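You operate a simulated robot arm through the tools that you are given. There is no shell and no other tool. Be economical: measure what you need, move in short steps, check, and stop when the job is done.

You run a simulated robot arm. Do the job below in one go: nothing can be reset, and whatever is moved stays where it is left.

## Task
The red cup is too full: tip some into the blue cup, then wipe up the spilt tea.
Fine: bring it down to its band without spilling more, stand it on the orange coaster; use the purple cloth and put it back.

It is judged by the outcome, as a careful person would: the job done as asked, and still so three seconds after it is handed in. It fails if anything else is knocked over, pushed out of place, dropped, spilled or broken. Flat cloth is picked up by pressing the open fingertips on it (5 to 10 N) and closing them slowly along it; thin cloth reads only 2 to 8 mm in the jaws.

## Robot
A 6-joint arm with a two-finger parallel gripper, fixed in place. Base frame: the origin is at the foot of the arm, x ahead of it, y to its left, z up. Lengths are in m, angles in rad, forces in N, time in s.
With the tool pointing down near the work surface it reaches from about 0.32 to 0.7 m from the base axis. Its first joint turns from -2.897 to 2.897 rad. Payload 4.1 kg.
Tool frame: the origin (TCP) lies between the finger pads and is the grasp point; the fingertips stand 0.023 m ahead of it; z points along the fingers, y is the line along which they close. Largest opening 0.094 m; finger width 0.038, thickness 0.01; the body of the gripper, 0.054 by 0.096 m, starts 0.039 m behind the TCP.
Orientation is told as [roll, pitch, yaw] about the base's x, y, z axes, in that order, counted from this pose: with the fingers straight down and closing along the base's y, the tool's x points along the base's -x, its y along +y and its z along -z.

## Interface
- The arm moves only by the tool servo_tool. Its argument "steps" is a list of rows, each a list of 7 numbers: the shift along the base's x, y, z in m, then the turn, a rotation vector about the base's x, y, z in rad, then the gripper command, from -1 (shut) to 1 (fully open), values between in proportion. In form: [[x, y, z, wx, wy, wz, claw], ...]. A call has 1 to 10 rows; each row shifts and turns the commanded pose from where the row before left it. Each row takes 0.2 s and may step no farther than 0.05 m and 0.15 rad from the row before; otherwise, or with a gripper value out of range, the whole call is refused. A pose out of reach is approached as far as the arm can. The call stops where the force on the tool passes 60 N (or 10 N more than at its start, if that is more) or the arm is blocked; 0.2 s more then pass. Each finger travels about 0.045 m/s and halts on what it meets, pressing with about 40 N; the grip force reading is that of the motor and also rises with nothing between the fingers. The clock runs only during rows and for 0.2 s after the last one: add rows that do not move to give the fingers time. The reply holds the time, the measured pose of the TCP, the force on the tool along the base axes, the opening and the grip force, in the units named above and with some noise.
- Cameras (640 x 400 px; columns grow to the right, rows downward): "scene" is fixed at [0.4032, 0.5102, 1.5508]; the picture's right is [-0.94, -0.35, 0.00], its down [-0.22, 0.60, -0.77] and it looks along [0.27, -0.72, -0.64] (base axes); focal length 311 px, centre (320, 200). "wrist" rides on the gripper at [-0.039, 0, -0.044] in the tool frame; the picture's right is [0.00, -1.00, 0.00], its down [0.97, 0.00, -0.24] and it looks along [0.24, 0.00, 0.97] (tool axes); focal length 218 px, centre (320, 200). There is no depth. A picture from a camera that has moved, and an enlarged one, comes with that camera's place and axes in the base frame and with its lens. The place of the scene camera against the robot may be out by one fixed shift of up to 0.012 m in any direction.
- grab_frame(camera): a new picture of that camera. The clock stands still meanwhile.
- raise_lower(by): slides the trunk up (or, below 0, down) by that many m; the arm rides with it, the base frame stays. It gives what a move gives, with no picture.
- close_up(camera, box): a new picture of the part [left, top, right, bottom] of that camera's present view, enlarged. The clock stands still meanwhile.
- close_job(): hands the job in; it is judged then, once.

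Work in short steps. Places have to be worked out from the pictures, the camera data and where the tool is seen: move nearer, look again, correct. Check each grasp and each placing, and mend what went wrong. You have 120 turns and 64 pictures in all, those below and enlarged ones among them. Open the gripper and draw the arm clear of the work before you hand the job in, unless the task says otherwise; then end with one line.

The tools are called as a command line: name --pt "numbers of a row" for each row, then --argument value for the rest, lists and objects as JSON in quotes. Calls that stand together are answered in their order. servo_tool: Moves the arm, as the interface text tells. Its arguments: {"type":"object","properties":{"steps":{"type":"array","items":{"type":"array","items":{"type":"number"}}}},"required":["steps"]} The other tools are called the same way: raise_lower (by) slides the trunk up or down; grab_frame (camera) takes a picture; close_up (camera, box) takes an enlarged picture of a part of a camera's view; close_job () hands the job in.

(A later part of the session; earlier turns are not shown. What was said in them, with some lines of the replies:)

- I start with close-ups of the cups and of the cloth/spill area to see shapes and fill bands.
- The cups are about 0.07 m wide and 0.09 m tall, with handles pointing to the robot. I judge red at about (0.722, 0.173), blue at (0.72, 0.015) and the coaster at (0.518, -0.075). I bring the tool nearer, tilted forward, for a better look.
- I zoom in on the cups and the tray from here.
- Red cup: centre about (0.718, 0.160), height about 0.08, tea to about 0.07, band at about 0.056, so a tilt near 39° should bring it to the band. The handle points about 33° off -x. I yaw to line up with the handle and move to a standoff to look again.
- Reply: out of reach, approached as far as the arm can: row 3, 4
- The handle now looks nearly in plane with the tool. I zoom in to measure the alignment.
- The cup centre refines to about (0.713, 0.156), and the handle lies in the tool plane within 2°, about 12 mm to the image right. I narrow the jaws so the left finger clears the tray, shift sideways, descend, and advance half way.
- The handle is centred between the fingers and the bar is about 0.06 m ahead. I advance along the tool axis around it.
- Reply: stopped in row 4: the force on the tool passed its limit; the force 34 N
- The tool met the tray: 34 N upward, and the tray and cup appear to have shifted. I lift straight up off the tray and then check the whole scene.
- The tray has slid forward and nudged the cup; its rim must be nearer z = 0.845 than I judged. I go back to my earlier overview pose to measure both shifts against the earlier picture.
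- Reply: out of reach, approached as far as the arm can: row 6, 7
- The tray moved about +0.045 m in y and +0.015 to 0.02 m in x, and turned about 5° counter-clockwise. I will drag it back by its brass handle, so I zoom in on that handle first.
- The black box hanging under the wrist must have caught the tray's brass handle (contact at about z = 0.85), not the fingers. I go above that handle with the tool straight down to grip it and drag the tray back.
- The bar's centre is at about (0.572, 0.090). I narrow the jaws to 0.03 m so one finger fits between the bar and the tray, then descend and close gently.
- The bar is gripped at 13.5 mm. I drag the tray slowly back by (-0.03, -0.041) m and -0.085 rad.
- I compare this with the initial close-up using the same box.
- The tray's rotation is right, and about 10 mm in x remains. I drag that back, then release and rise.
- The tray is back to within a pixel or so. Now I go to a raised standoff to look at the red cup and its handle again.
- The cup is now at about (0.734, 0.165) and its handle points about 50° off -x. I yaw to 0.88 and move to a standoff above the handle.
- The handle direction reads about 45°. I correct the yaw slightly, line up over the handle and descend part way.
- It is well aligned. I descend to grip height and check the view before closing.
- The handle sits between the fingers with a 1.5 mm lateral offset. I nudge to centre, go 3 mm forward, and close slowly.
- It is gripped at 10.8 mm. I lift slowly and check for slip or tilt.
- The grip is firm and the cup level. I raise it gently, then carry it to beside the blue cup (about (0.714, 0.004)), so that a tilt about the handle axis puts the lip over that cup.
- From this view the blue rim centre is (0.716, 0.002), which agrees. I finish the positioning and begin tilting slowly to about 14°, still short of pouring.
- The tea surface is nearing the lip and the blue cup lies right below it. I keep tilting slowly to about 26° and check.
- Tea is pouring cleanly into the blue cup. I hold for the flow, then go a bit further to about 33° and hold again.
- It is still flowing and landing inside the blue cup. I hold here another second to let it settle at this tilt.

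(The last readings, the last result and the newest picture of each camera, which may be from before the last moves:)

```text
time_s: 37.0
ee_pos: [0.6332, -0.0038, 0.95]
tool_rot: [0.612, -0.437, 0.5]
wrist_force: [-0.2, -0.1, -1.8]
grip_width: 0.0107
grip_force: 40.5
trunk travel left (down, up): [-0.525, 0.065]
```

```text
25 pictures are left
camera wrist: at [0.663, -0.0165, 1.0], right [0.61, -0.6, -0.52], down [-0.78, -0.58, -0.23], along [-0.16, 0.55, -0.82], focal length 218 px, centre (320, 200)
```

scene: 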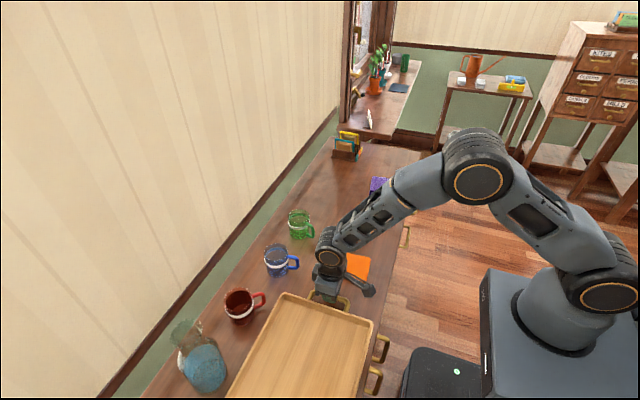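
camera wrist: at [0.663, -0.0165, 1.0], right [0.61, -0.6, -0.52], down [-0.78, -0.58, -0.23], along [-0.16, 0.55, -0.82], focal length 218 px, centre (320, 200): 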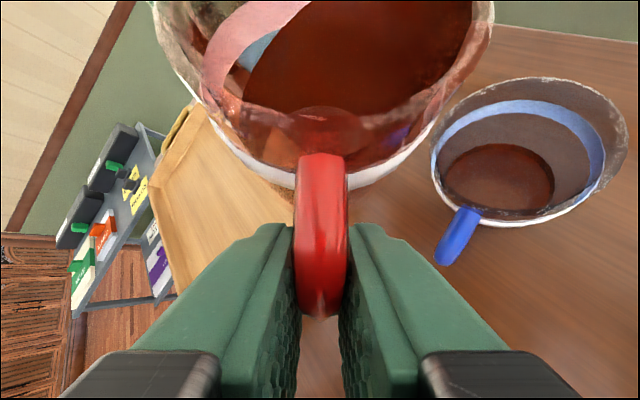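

Flow has stopped at about 31.5°, which by geometry leaves the level about at the band's upper edge. I tilt 4° more, hold, then bring it upright to read the level.

servo_tool --pt "0 0 0 0.0177 0.0177 0 -1" --pt "0 0 0 0.0177 0.0177 0 -1" --pt "0 0 0 0.0141 0.0142 0 -1" --pt "0 0 0 0 0 0 -1" --pt "0 0 0 0 0 0 -1" --pt "0 0 0 0 0 0 -1" --pt "0 0 0 0 0 0 -1" --pt "0 0 0 0 0 0 -1" --pt "0 0 0 0 0 0 -1" --pt "0 0 0 0 0 0 -1"

servo_tool --pt "0 0 0 -0.0353 -0.0355 0 -1" --pt "0 0 0 -0.0494 -0.0496 0 -1" --pt "0 0 0 -0.0564 -0.0567 0 -1" --pt "0 0 0 -0.0564 -0.0567 0 -1" --pt "0 0 0 -0.0564 -0.0567 0 -1" --pt "0 0 0 -0.0564 -0.0567 0 -1" --pt "0 0 0 -0.0564 -0.0567 0 -1" --pt "0 0 0 -0.0423 -0.0425 0 -1" --pt "0 0 0 -0.0282 -0.0284 0 -1" --pt "0 0 0.005 0 0 0 -1"

close_up --camera "scene" --box '[260, 200, 320, 280]'

grab_frame --camera "wrist"

```text
time_s: 39.1
ee_pos: [0.6333, -0.0047, 0.9511]
tool_rot: [0.686, -0.417, 0.468]
wrist_force: [0.4, -0.2, -1.4]
grip_width: 0.011
grip_force: 39.7
trunk travel left (down, up): [-0.525, 0.065]
```

```text
time_s: 41.4
ee_pos: [0.6337, -0.006, 0.9572]
tool_rot: [-0.005, -0.521, 0.792]
wrist_force: [-0.7, 0.0, -1.3]
grip_width: 0.011
grip_force: 39.6
trunk travel left (down, up): [-0.525, 0.065]
```

```text
5.00 times, centred on (290, 240) of scene
camera zoom: at [0.4032, 0.5102, 1.5508], right [-0.94, -0.35, 0.0], down [-0.22, 0.6, -0.77], along [0.27, -0.72, -0.64], focal length 1557 px, centre (470, 0)
```

zoom: 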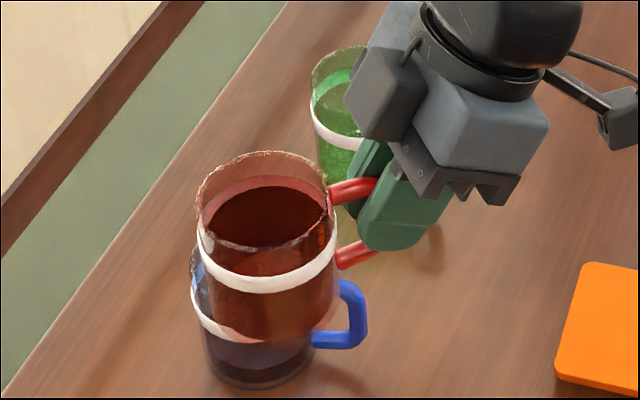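

```text
23 pictures are left
camera wrist: at [0.6417, 0.0043, 1.0137], right [0.71, -0.7, 0.0], down [-0.68, -0.68, -0.27], along [0.2, 0.19, -0.96], focal length 218 px, centre (320, 200)
```

wrist: 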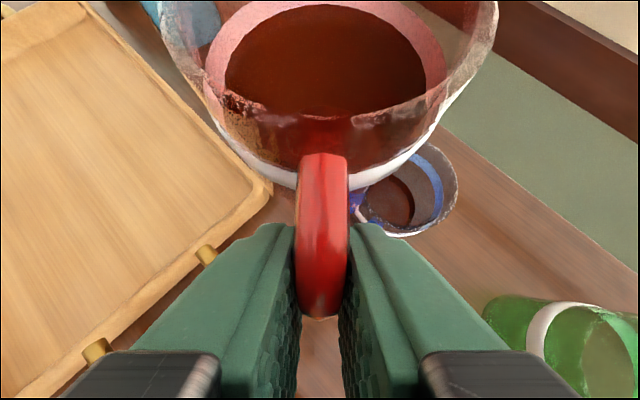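

The level now sits in the middle of the band (part of the inner band shows above the tea). I raise the cup and carry it smoothly toward the coaster.

servo_tool --pt "0 0 0.008 0 0 0 -1" --pt "-0.003 -0.002 0.014 0 0 0 -1" --pt "-0.009 -0.006 0.014 0 0 0 -1" --pt "-0.017 -0.012 0.006 0 0 0 -1" --pt "-0.024 -0.016 0 0 0 0 -1" --pt "-0.026 -0.018 0 0 0 0 -1" --pt "-0.026 -0.018 0 0 0 0 -1" --pt "-0.024 -0.016 0 0 0 0 -1" --pt "-0.016 -0.011 0 0 0 0 -1" --pt "-0.008 -0.005 0 0 0 0 -1"

grab_frame --camera "wrist"

grab_frame --camera "scene"

```text
time_s: 43.5
ee_pos: [0.48, -0.1101, 0.9977]
tool_rot: [-0.004, -0.519, 0.79]
wrist_force: [0.4, -0.2, -1.4]
grip_width: 0.0109
grip_force: 39.8
trunk travel left (down, up): [-0.525, 0.065]
```

```text
22 pictures are left
camera wrist: at [0.4881, -0.1003, 1.0553], right [0.71, -0.7, 0.0], down [-0.68, -0.68, -0.27], along [0.2, 0.19, -0.96], focal length 218 px, centre (320, 200)
```

wrist: 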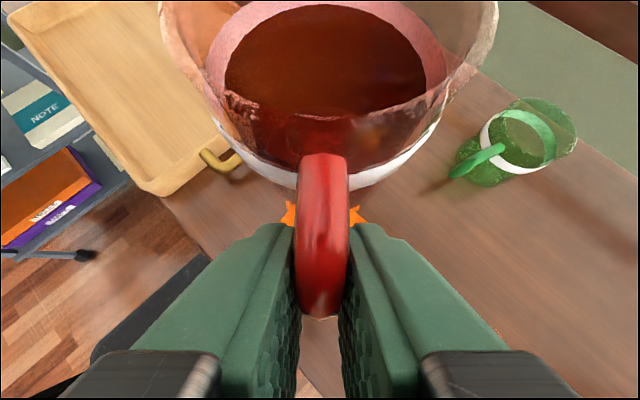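

```text
21 pictures are left
```

scene: 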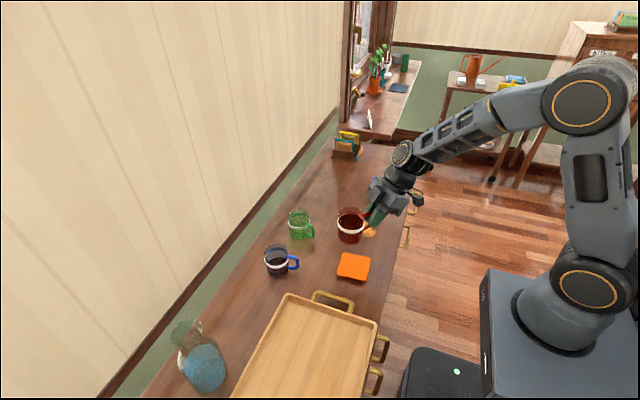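

The coaster centre works out to about (0.507, -0.081). I shift above it and lower to just short of contact.

servo_tool --pt "-0.004 -0.004 -0.008 0 0 0 -1" --pt "-0.007 -0.006 -0.014 0 0 0 -1" --pt "-0.0065 -0.0055 -0.018 0 0 0 -1" --pt "0 0 -0.02 0 0 0 -1" --pt "0 0 -0.02 0 0 0 -1" --pt "0 0 -0.018 0 0 0 -1" --pt "0 0 -0.012 0 0 0 -1" --pt "0 0 -0.006 0 0 0 -1" --pt "0 0 0 0 0 0 -1"

close_up --camera "scene" --box '[300, 200, 420, 300]'

grab_frame --camera "wrist"

```text
time_s: 45.5
ee_pos: [0.4623, -0.1232, 0.8826]
tool_rot: [-0.004, -0.519, 0.792]
wrist_force: [-0.5, -0.7, -1.8]
grip_width: 0.011
grip_force: 39.9
trunk travel left (down, up): [-0.525, 0.065]
```

```text
4.00 times, centred on (360, 250) of scene
camera zoom: at [0.4032, 0.5102, 1.5508], right [-0.94, -0.35, 0.0], down [-0.22, 0.6, -0.77], along [0.27, -0.72, -0.64], focal length 1245 px, centre (160, 0)
```

zoom: 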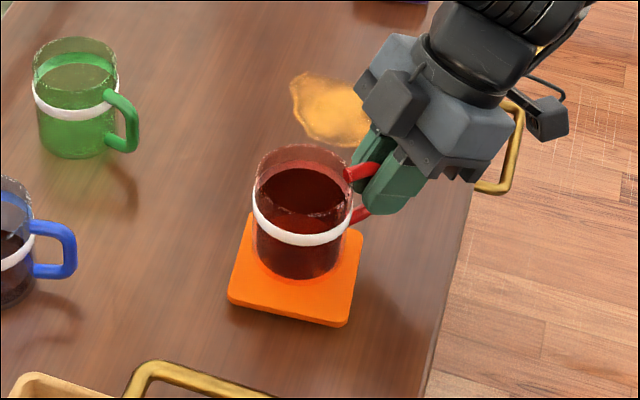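

```text
19 pictures are left
camera wrist: at [0.4713, -0.1149, 0.9391], right [0.71, -0.7, 0.0], down [-0.68, -0.68, -0.27], along [0.2, 0.19, -0.96], focal length 218 px, centre (320, 200)
```

wrist: 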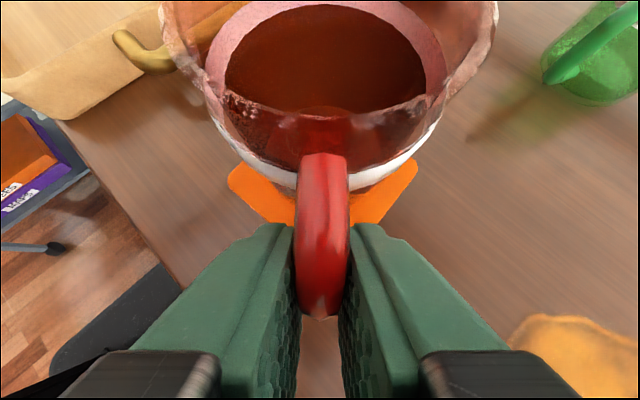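

Cup and coaster are aligned within about 5 mm. I lower slowly to contact.

servo_tool --pt "0.0035 0.001 -0.006 0 0 0 -1" --pt "0 0 -0.006 0 0 0 -1" --pt "0 0 -0.004 0 0 0 -1" --pt "0 0 -0.003 0 0 0 -1" --pt "0 0 0 0 0 0 -1"

```text
time_s: 46.8
ee_pos: [0.4658, -0.1233, 0.865]
tool_rot: [-0.007, -0.523, 0.794]
wrist_force: [-1.1, -2.2, 25.1]
grip_width: 0.0113
grip_force: 40.5
trunk travel left (down, up): [-0.525, 0.065]
```

The cup is on the coaster (25 N, touching at about 0.865). I ease up slightly and open slowly.

servo_tool --pt "0 0 0.001 0 0 0 -1" --pt "0 0 0.0005 0 0 0 -1" --pt "0 0 0 0 0 0 -0.8" --pt "0 0 0 0 0 0 -0.7" --pt "0 0 0 0 0 0 -0.55" --pt "0 0 0 0 0 0 -0.4" --pt "0 0 0 0 0 0 -0.2" --pt "0 0 0 0 0 0 -0.1"

grab_frame --camera "wrist"

```text
time_s: 48.5
ee_pos: [0.466, -0.123, 0.8646]
tool_rot: [-0.003, -0.52, 0.79]
wrist_force: [0.5, 0.3, -1.1]
grip_width: 0.0424
grip_force: 0.0
trunk travel left (down, up): [-0.525, 0.065]
```

```text
18 pictures are left
camera wrist: at [0.4741, -0.1141, 0.9221], right [0.71, -0.7, 0.0], down [-0.68, -0.68, -0.27], along [0.2, 0.19, -0.96], focal length 218 px, centre (320, 200)
```

wrist: 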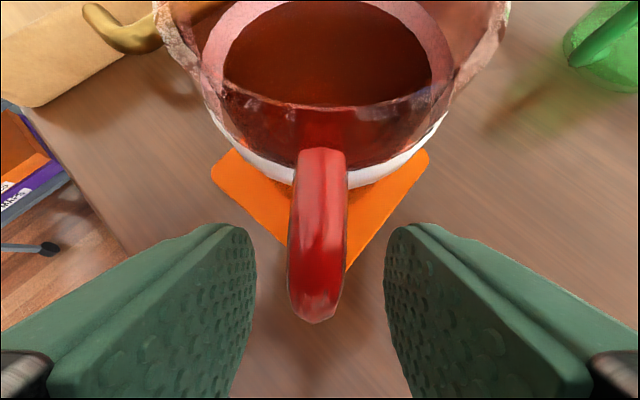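

The cup stands on the coaster. I withdraw back along the tool axis, upward, clear of the handle, then turn toward the cloth.

servo_tool --pt "-0.007 -0.007 0.016 0 0 0 -0.1" --pt "-0.01 -0.01 0.025 0 0 0 -0.1" --pt "-0.01 -0.01 0.035 0 0 0 0" --pt "-0.005 -0.01 0.04 0 0 0 0.5" --pt "0 -0.03 0.03 -0.0734 0.0734 -0.05 1" --pt "0 -0.04 0 -0.0734 0.0734 -0.05 1" --pt "0 -0.045 0 -0.0734 0.0734 -0.05 1" --pt "0.01 -0.045 0 -0.0734 0.0734 -0.05 1" --pt "0.02 -0.045 0 -0.0734 0.0734 -0.05 1" --pt "0.02 -0.045 0 0 0 -0.1 1"

servo_tool --pt "0 0 0 0 0 -0.1 1" --pt "0 0 0 0 0 -0.1 1" --pt "0 0 0 0 0 -0.1 1" --pt "0 0 0 0 0 -0.1 1" --pt "0 0 0 0 0 0 1"

grab_frame --camera "wrist"

```text
time_s: 50.8
ee_pos: [0.4832, -0.4111, 1.0111]
tool_rot: [-0.063, -0.003, 0.45]
wrist_force: [-0.8, -0.4, 0.1]
grip_width: 0.094
grip_force: 0.0
trunk travel left (down, up): [-0.525, 0.065]
```

```text
time_s: 52.0
ee_pos: [0.4836, -0.4108, 1.0112]
tool_rot: [-0.063, -0.005, 0.051]
wrist_force: [0.2, 0.3, -0.3]
grip_width: 0.0939
grip_force: 0.0
trunk travel left (down, up): [-0.525, 0.065]
```

```text
17 pictures are left
camera wrist: at [0.5227, -0.405, 1.0551], right [0.05, -1.0, 0.06], down [-0.97, -0.03, 0.23], along [-0.23, -0.07, -0.97], focal length 218 px, centre (320, 200)
```

wrist: 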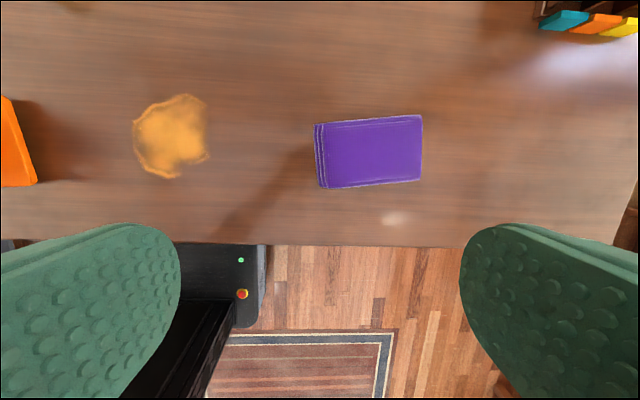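

The cloth is a folded stack, about 0.11 (y) × 0.07 (x), at about (0.521, -0.473), turned about 7°. The spill is at about (0.526, -0.259). I turn the tool to close across the short side and come over the stack.

servo_tool --pt "0.004 -0.006 0 0.063 0 -0.149 1" --pt "0.004 -0.006 0 0 0 -0.149 1" --pt "0.004 -0.006 0 0 0 -0.149 1" --pt "0.004 -0.006 0 0 0 -0.149 1" --pt "0.004 -0.006 0 0 0 -0.149 1" --pt "0.004 -0.006 -0.02 0 0 -0.149 1" --pt "0.004 -0.006 -0.02 0 0 -0.149 1" --pt "0.004 -0.007 -0.02 0 0 -0.149 1" --pt "0.004 -0.007 -0.02 0 0 -0.149 1" --pt "0.002 -0.006 -0.01 0 0 -0.14 1"

grab_frame --camera "wrist"

```text
refused: row 1 steps farther than a row can; nothing moved
```

```text
16 pictures are left
camera wrist: at [0.5227, -0.405, 1.0551], right [0.05, -1.0, 0.06], down [-0.97, -0.03, 0.23], along [-0.23, -0.07, -0.97], focal length 218 px, centre (320, 200)
```

wrist: 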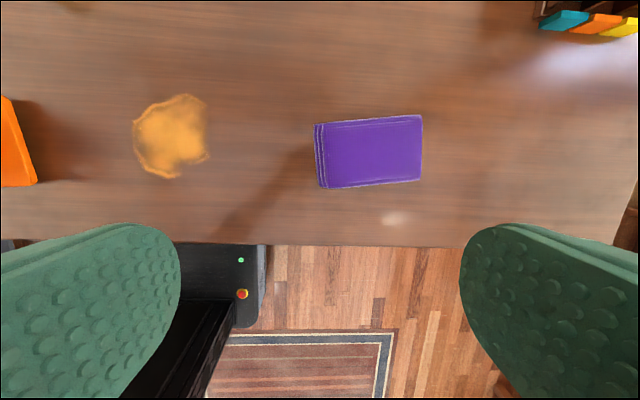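

The first row turned too far for one step. I repeat the move with the roll in its own row.

servo_tool --pt "0.002 -0.004 0 0.063 0.003 -0.12 1" --pt "0.004 -0.006 0 0 0 -0.149 1" --pt "0.004 -0.006 0 0 0 -0.149 1" --pt "0.004 -0.006 0 0 0 -0.149 1" --pt "0.004 -0.006 0 0 0 -0.149 1" --pt "0.004 -0.006 -0.02 0 0 -0.149 1" --pt "0.004 -0.006 -0.02 0 0 -0.149 1" --pt "0.004 -0.007 -0.02 0 0 -0.149 1" --pt "0.004 -0.007 -0.02 0 0 -0.149 1" --pt "0.004 -0.008 -0.01 0 0 -0.149 1"

grab_frame --camera "wrist"

```text
time_s: 54.1
ee_pos: [0.5147, -0.4659, 0.9206]
tool_rot: [-0.001, -0.001, -1.414]
wrist_force: [-0.2, 0.5, 0.4]
grip_width: 0.0942
grip_force: 0.0
out of reach, approached as far as the arm can: row 10
trunk travel left (down, up): [-0.525, 0.065]
```

```text
15 pictures are left
camera wrist: at [0.5218, -0.5035, 0.9643], right [-0.99, -0.16, 0.0], down [-0.15, 0.96, 0.24], along [-0.04, 0.24, -0.97], focal length 218 px, centre (320, 200)
```

wrist: 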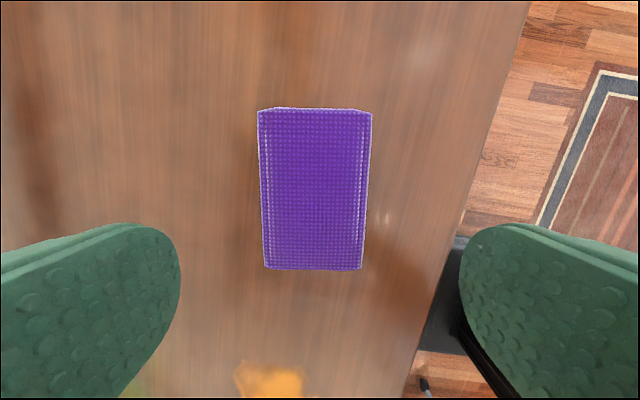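

The fingers line up with the stack edges. I centre on it and descend so the tips pass beside it, just above the table.

servo_tool --pt "0.003 -0.004 -0.02 0 0 0 1" --pt "0.002 -0.004 -0.02 0 0 0 1" --pt "0 0 -0.02 0 0 0 1" --pt "0 0 -0.015 0 0 0 1" --pt "0 0 -0.01 0 0 0 1" --pt "0 0 -0.005 0 0 0 1" --pt "0 0 0 0 0 0 1"

grab_frame --camera "wrist"

```text
time_s: 55.8
ee_pos: [0.5112, -0.4643, 0.8309]
tool_rot: [0.0, -0.003, -1.411]
wrist_force: [0.7, 0.9, -0.6]
grip_width: 0.094
grip_force: 0.1
out of reach, approached as far as the arm can: row 1, 2, 6
trunk travel left (down, up): [-0.525, 0.065]
```

```text
14 pictures are left
camera wrist: at [0.5178, -0.5021, 0.8751], right [-0.99, -0.16, 0.0], down [-0.15, 0.96, 0.24], along [-0.04, 0.23, -0.97], focal length 218 px, centre (320, 200)
```

wrist: 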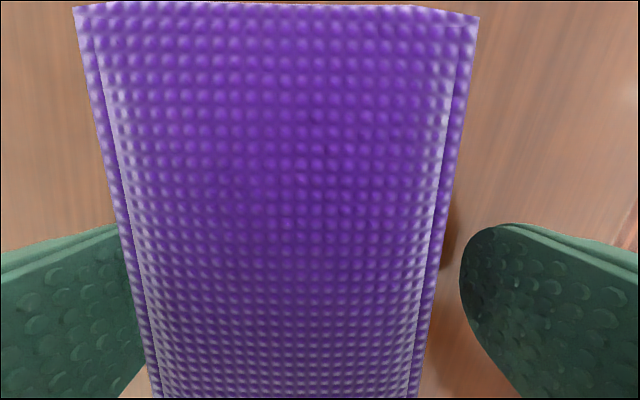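

The left finger is right beside the stack edge and reach is at its limit, but both fingers straddle it. I close slowly and watch the width.

servo_tool --pt "0 0 0 0 0 0 0.8" --pt "0 0 0 0 0 0 0.65" --pt "0 0 0 0 0 0 0.5" --pt "0 0 0 0 0 0 0.4" --pt "0 0 0 0 0 0 0.3" --pt "0 0 0 0 0 0 0.2" --pt "0 0 0 0 0 0 0.1" --pt "0 0 0 0 0 0 0.1"

grab_frame --camera "wrist"

```text
time_s: 57.5
ee_pos: [0.5123, -0.4639, 0.831]
tool_rot: [-0.001, -0.003, -1.409]
wrist_force: [0.0, -0.3, -0.2]
grip_width: 0.0593
grip_force: 40.0
trunk travel left (down, up): [-0.525, 0.065]
```

```text
13 pictures are left
camera wrist: at [0.5178, -0.502, 0.875], right [-0.99, -0.16, 0.0], down [-0.15, 0.96, 0.24], along [-0.04, 0.23, -0.97], focal length 218 px, centre (320, 200)
```

wrist: 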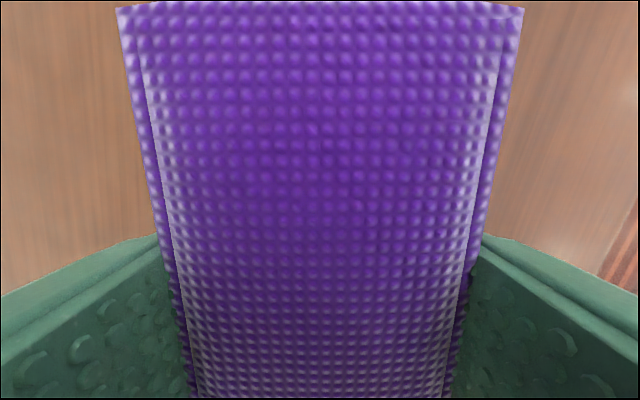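

The stack is held at 59 mm as a firm block. I lift it a little to confirm, then carry it toward the spill.

servo_tool --pt "0 0 0.01 0 0 0 0" --pt "0 0 0.02 0 0 0 0" --pt "0 0.01 0.03 0 0 0 0" --pt "-0.01 0.03 0.01 0 0 0 0" --pt "-0.01 0.035 0 0 0 0 0" --pt "-0.01 0.04 0 0 0 0 0" --pt "-0.01 0.04 0 0 0 0 0" --pt "-0.005 0.035 0 0 0 0 0" --pt "-0.005 0.024 0 0 0 0 0"

grab_frame --camera "wrist"

close_up --camera "scene" --box '[310, 150, 430, 300]'

```text
time_s: 59.5
ee_pos: [0.4612, -0.2503, 0.9016]
tool_rot: [-0.001, -0.001, -1.41]
wrist_force: [0.1, -0.4, -0.8]
grip_width: 0.0593
grip_force: 39.8
trunk travel left (down, up): [-0.525, 0.065]
```

```text
12 pictures are left
camera wrist: at [0.4676, -0.2865, 0.945], right [-0.99, -0.16, 0.0], down [-0.15, 0.96, 0.24], along [-0.04, 0.23, -0.97], focal length 218 px, centre (320, 200)
```

wrist: 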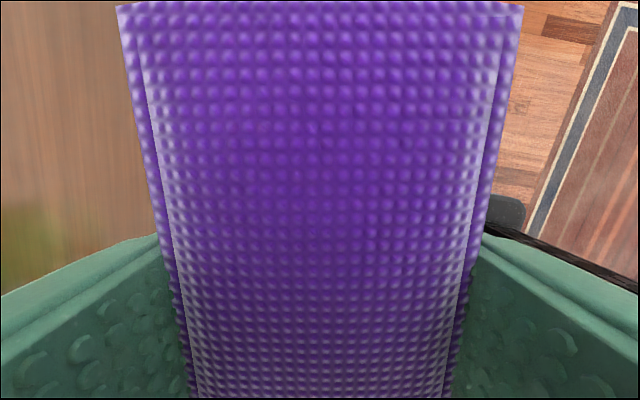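

```text
2.67 times, centred on (370, 225) of scene
camera zoom: at [0.4032, 0.5102, 1.5508], right [-0.94, -0.35, 0.0], down [-0.22, 0.6, -0.77], along [0.27, -0.72, -0.64], focal length 830 px, centre (187, 133)
```

zoom: 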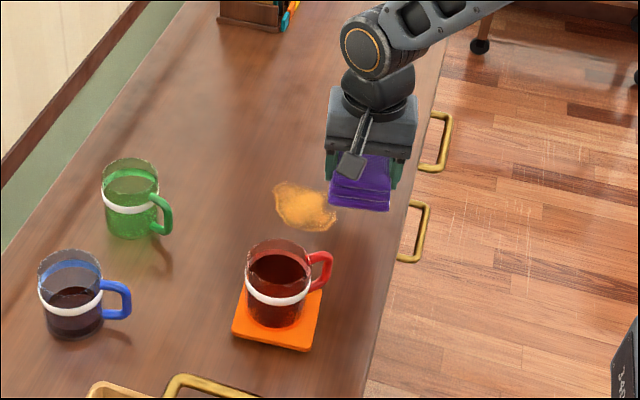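

The cloth is held above the near side of the spill, clear of the cup. I lower it to the table with light pressure.

servo_tool --pt "0 0 -0.02 0 0 0 0" --pt "0 0 -0.02 0 0 0 0" --pt "0 0 -0.02 0 0 0 0" --pt "0 0 -0.008 0 0 0 0" --pt "0 0 -0.003 0 0 0 0" --pt "0 0 -0.001 0 0 0 0" --pt "0 0 0 0 0 0 0"

```text
time_s: 61.1
ee_pos: [0.4616, -0.2498, 0.8316]
tool_rot: [0.002, -0.006, -1.41]
wrist_force: [-0.8, -0.8, 16.6]
grip_width: 0.0587
grip_force: 39.6
trunk travel left (down, up): [-0.525, 0.065]
```

Contact is at about 17 N. I ease it slightly and stroke forward across the spill.

servo_tool --pt "0.005 0 0.0005 0 0 0 0" --pt "0.012 0 0 0 0 0 0" --pt "0.015 0 0 0 0 0 0" --pt "0.015 0 0 0 0 0 0" --pt "0.015 0 0 0 0 0 0" --pt "0.015 0 0 0 0 0 0" --pt "0.015 0 0 0 0 0 0" --pt "0.015 0 0 0 0 0 0" --pt "0.015 0 0 0 0 0 0" --pt "0.008 0 0 0 0 0 0"

close_up --camera "scene" --box '[310, 150, 430, 300]'

```text
time_s: 63.4
ee_pos: [0.591, -0.2508, 0.8314]
tool_rot: [0.0, -0.005, -1.412]
wrist_force: [-5.4, -0.2, 11.2]
grip_width: 0.0591
grip_force: 39.7
trunk travel left (down, up): [-0.525, 0.065]
```

```text
2.67 times, centred on (370, 225) of scene
camera zoom: at [0.4032, 0.5102, 1.5508], right [-0.94, -0.35, 0.0], down [-0.22, 0.6, -0.77], along [0.27, -0.72, -0.64], focal length 830 px, centre (187, 133)
```

zoom: 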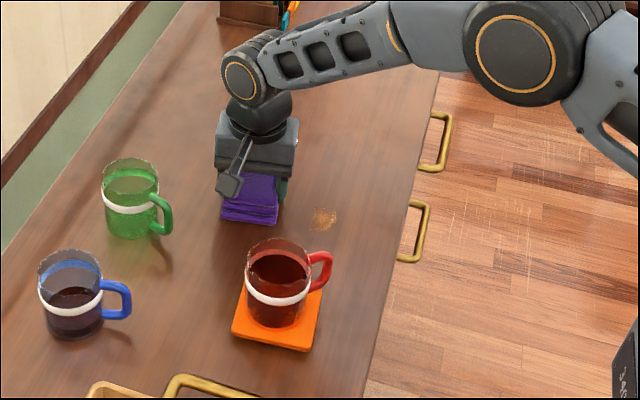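

Most is gone; a faint remnant is left near (0.492, -0.244). I stroke back and forth over that part.

servo_tool --pt "-0.01 0.002 0 0 0 0 0" --pt "-0.02 0.002 0 0 0 0 0" --pt "-0.02 0 0 0 0 0 0" --pt "-0.015 0 0 0 0 0 0" --pt "-0.012 0 0 0 0 0 0" --pt "-0.012 0 0 0 0 0 0" --pt "-0.012 0 0 0 0 0 0" --pt "-0.012 0 0 0 0 0 0" --pt "-0.012 0 0 0 0 0 0" --pt "-0.01 0 0 0 0 0 0"

servo_tool --pt "0.012 0 0 0 0 0 0" --pt "0.012 0 0 0 0 0 0" --pt "0.012 0 0 0 0 0 0" --pt "0.012 0 0 0 0 0 0" --pt "0.012 0 0 0 0 0 0" --pt "0.015 0 0 0 0 0 0" --pt "0.015 0 0 0 0 0 0" --pt "0.015 0 0 0 0 0 0" --pt "0.015 0 0 0 0 0 0" --pt "0.01 0 0 0 0 0 0"

close_up --camera "scene" --box '[310, 150, 430, 300]'

```text
time_s: 65.5
ee_pos: [0.4568, -0.2469, 0.8313]
tool_rot: [0.0, -0.003, -1.41]
wrist_force: [5.5, -0.7, 14.1]
grip_width: 0.0588
grip_force: 40.3
trunk travel left (down, up): [-0.525, 0.065]
```

```text
time_s: 67.8
ee_pos: [0.585, -0.2451, 0.8303]
tool_rot: [0.001, -0.004, -1.411]
wrist_force: [-5.7, -0.9, 9.8]
grip_width: 0.059
grip_force: 39.7
trunk travel left (down, up): [-0.525, 0.065]
```

```text
2.67 times, centred on (370, 225) of scene
camera zoom: at [0.4032, 0.5102, 1.5508], right [-0.94, -0.35, 0.0], down [-0.22, 0.6, -0.77], along [0.27, -0.72, -0.64], focal length 830 px, centre (187, 133)
```

zoom: 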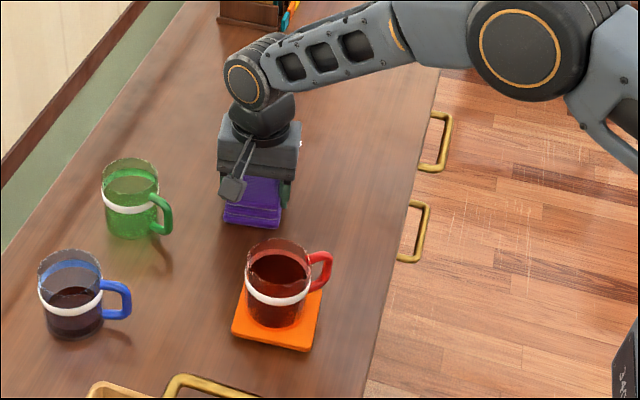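

The table looks clean. I lift the cloth and carry it back toward its place, checking the wiped spot on the way.

servo_tool --pt "0 0 0.015 0 0 0 0" --pt "0 -0.005 0.03 0 0 0 0" --pt "-0.008 -0.02 0.025 0 0 0 0" --pt "-0.01 -0.03 0 0 0 0 0" --pt "-0.01 -0.035 0 0 0 0 0" --pt "-0.01 -0.035 0 0 0 0 0" --pt "-0.01 -0.035 0 0 0 0 0" --pt "-0.008 -0.03 0 0 0 0 0" --pt "-0.005 -0.02 0 0 0 0 0" --pt "-0.002 -0.0085 0 0 0 0 0"

close_up --camera "scene" --box '[310, 150, 430, 300]'

```text
time_s: 70.0
ee_pos: [0.5201, -0.4632, 0.9008]
tool_rot: [-0.001, -0.001, -1.412]
wrist_force: [-0.3, -0.4, -0.3]
grip_width: 0.0591
grip_force: 40.1
out of reach, approached as far as the arm can: row 10
trunk travel left (down, up): [-0.525, 0.065]
```

```text
2.67 times, centred on (370, 225) of scene
camera zoom: at [0.4032, 0.5102, 1.5508], right [-0.94, -0.35, 0.0], down [-0.22, 0.6, -0.77], along [0.27, -0.72, -0.64], focal length 830 px, centre (187, 133)
```

zoom: 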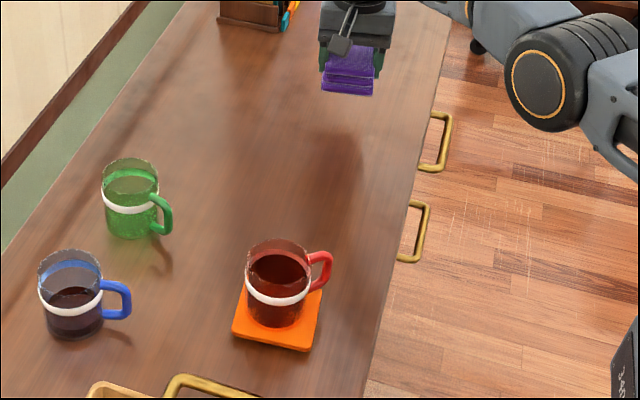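

The spill is fully gone. I lower the cloth onto its original spot and release it.

servo_tool --pt "0 0 -0.02 0 0 0 0" --pt "0 0 -0.02 0 0 0 0" --pt "0 0 -0.016 0 0 0 0" --pt "0 0 -0.008 0 0 0 0" --pt "0 0 -0.004 0 0 0 0" --pt "0 0 0 0 0 0 0"

```text
time_s: 71.3
ee_pos: [0.518, -0.4589, 0.8319]
tool_rot: [-0.001, -0.003, -1.411]
wrist_force: [0.6, 0.9, -0.1]
grip_width: 0.059
grip_force: 40.3
out of reach, approached as far as the arm can: row 2
trunk travel left (down, up): [-0.525, 0.065]
```

It is at table height within about 5 mm of its original place. I settle it and open.

servo_tool --pt "-0.001 -0.003 -0.0007 0 0 0 0" --pt "0 0 0 0 0 0 0" --pt "0 0 0 0 0 0 0.35" --pt "0 0 0 0 0 0 0.6" --pt "0 0 0 0 0 0 0.8" --pt "0 0 0 0 0 0 0.9" --pt "0 0 0 0 0 0 0.9" --pt "0 0 0.02 0 0 0 0.9" --pt "0 0 0.04 0 0 0 0.9" --pt "0 0 0.05 0 0 0 0.9"

grab_frame --camera "wrist"

```text
time_s: 73.5
ee_pos: [0.515, -0.4627, 0.9412]
tool_rot: [-0.003, -0.001, -1.412]
wrist_force: [0.1, -0.8, 0.4]
grip_width: 0.0893
grip_force: 0.0
trunk travel left (down, up): [-0.525, 0.065]
```

```text
7 pictures are left
camera wrist: at [0.5224, -0.4997, 0.9851], right [-0.99, -0.16, 0.0], down [-0.15, 0.96, 0.24], along [-0.04, 0.24, -0.97], focal length 218 px, centre (320, 200)
```

wrist: 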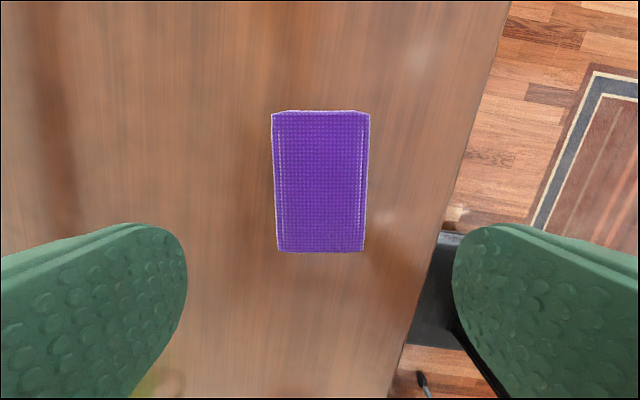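

The cloth is back in place. I draw the arm up and back, and take a final look.

servo_tool --pt "-0.01 0.01 0.04 0 0 0.1 1" --pt "-0.02 0.02 0.04 0 0 0.14 1" --pt "-0.02 0.02 0.03 0 0 0.14 1" --pt "-0.02 0.02 0.03 0 0 0.14 1" --pt "-0.02 0.02 0.03 0 0 0.14 1" --pt "-0.02 0.02 0.03 0 0 0.14 1" --pt "-0.02 0.02 0.02 0 0 0.14 1" --pt "-0.02 0.02 0.02 0 0 0.14 1" --pt "-0.02 0.02 0 0 0 0.14 1"

grab_frame --camera "scene"

close_up --camera "scene" --box '[320, 210, 390, 290]'

```text
time_s: 75.5
ee_pos: [0.3461, -0.2929, 1.1814]
tool_rot: [0.001, -0.001, -0.189]
wrist_force: [-0.1, -0.2, 0.0]
grip_width: 0.0935
grip_force: 0.1
trunk travel left (down, up): [-0.525, 0.065]
```

```text
6 pictures are left
```

scene: 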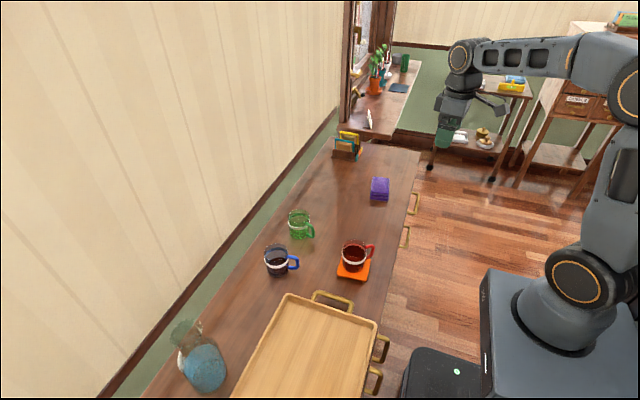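

```text
5.00 times, centred on (355, 250) of scene
camera zoom: at [0.4032, 0.5102, 1.5508], right [-0.94, -0.35, 0.0], down [-0.22, 0.6, -0.77], along [0.27, -0.72, -0.64], focal length 1557 px, centre (145, -50)
```

zoom: 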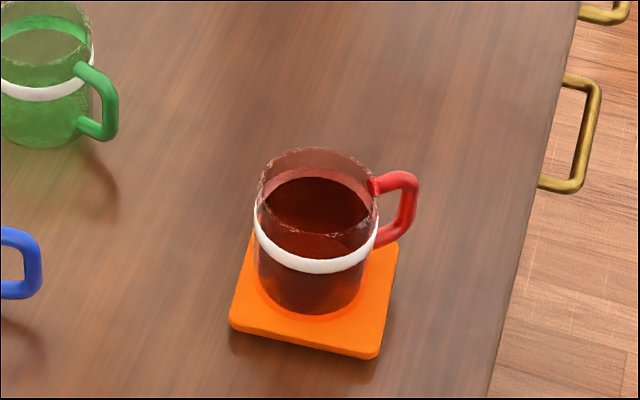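

Everything is in place: the tea sits at the red cup's band, the cup is on the coaster, the table is clean, the cloth is back, and the arm is clear. I hand the job in.

close_job

```text
The job is handed in.
```

The red cup is poured down to its band and stands on the orange coaster, the spilt tea is wiped up, and the purple cloth is back within about 5 mm. I knocked the tray about 5 cm early on, which nudged the red cup about 2 cm, and dragged the tray back to its original spot; nothing spilled.
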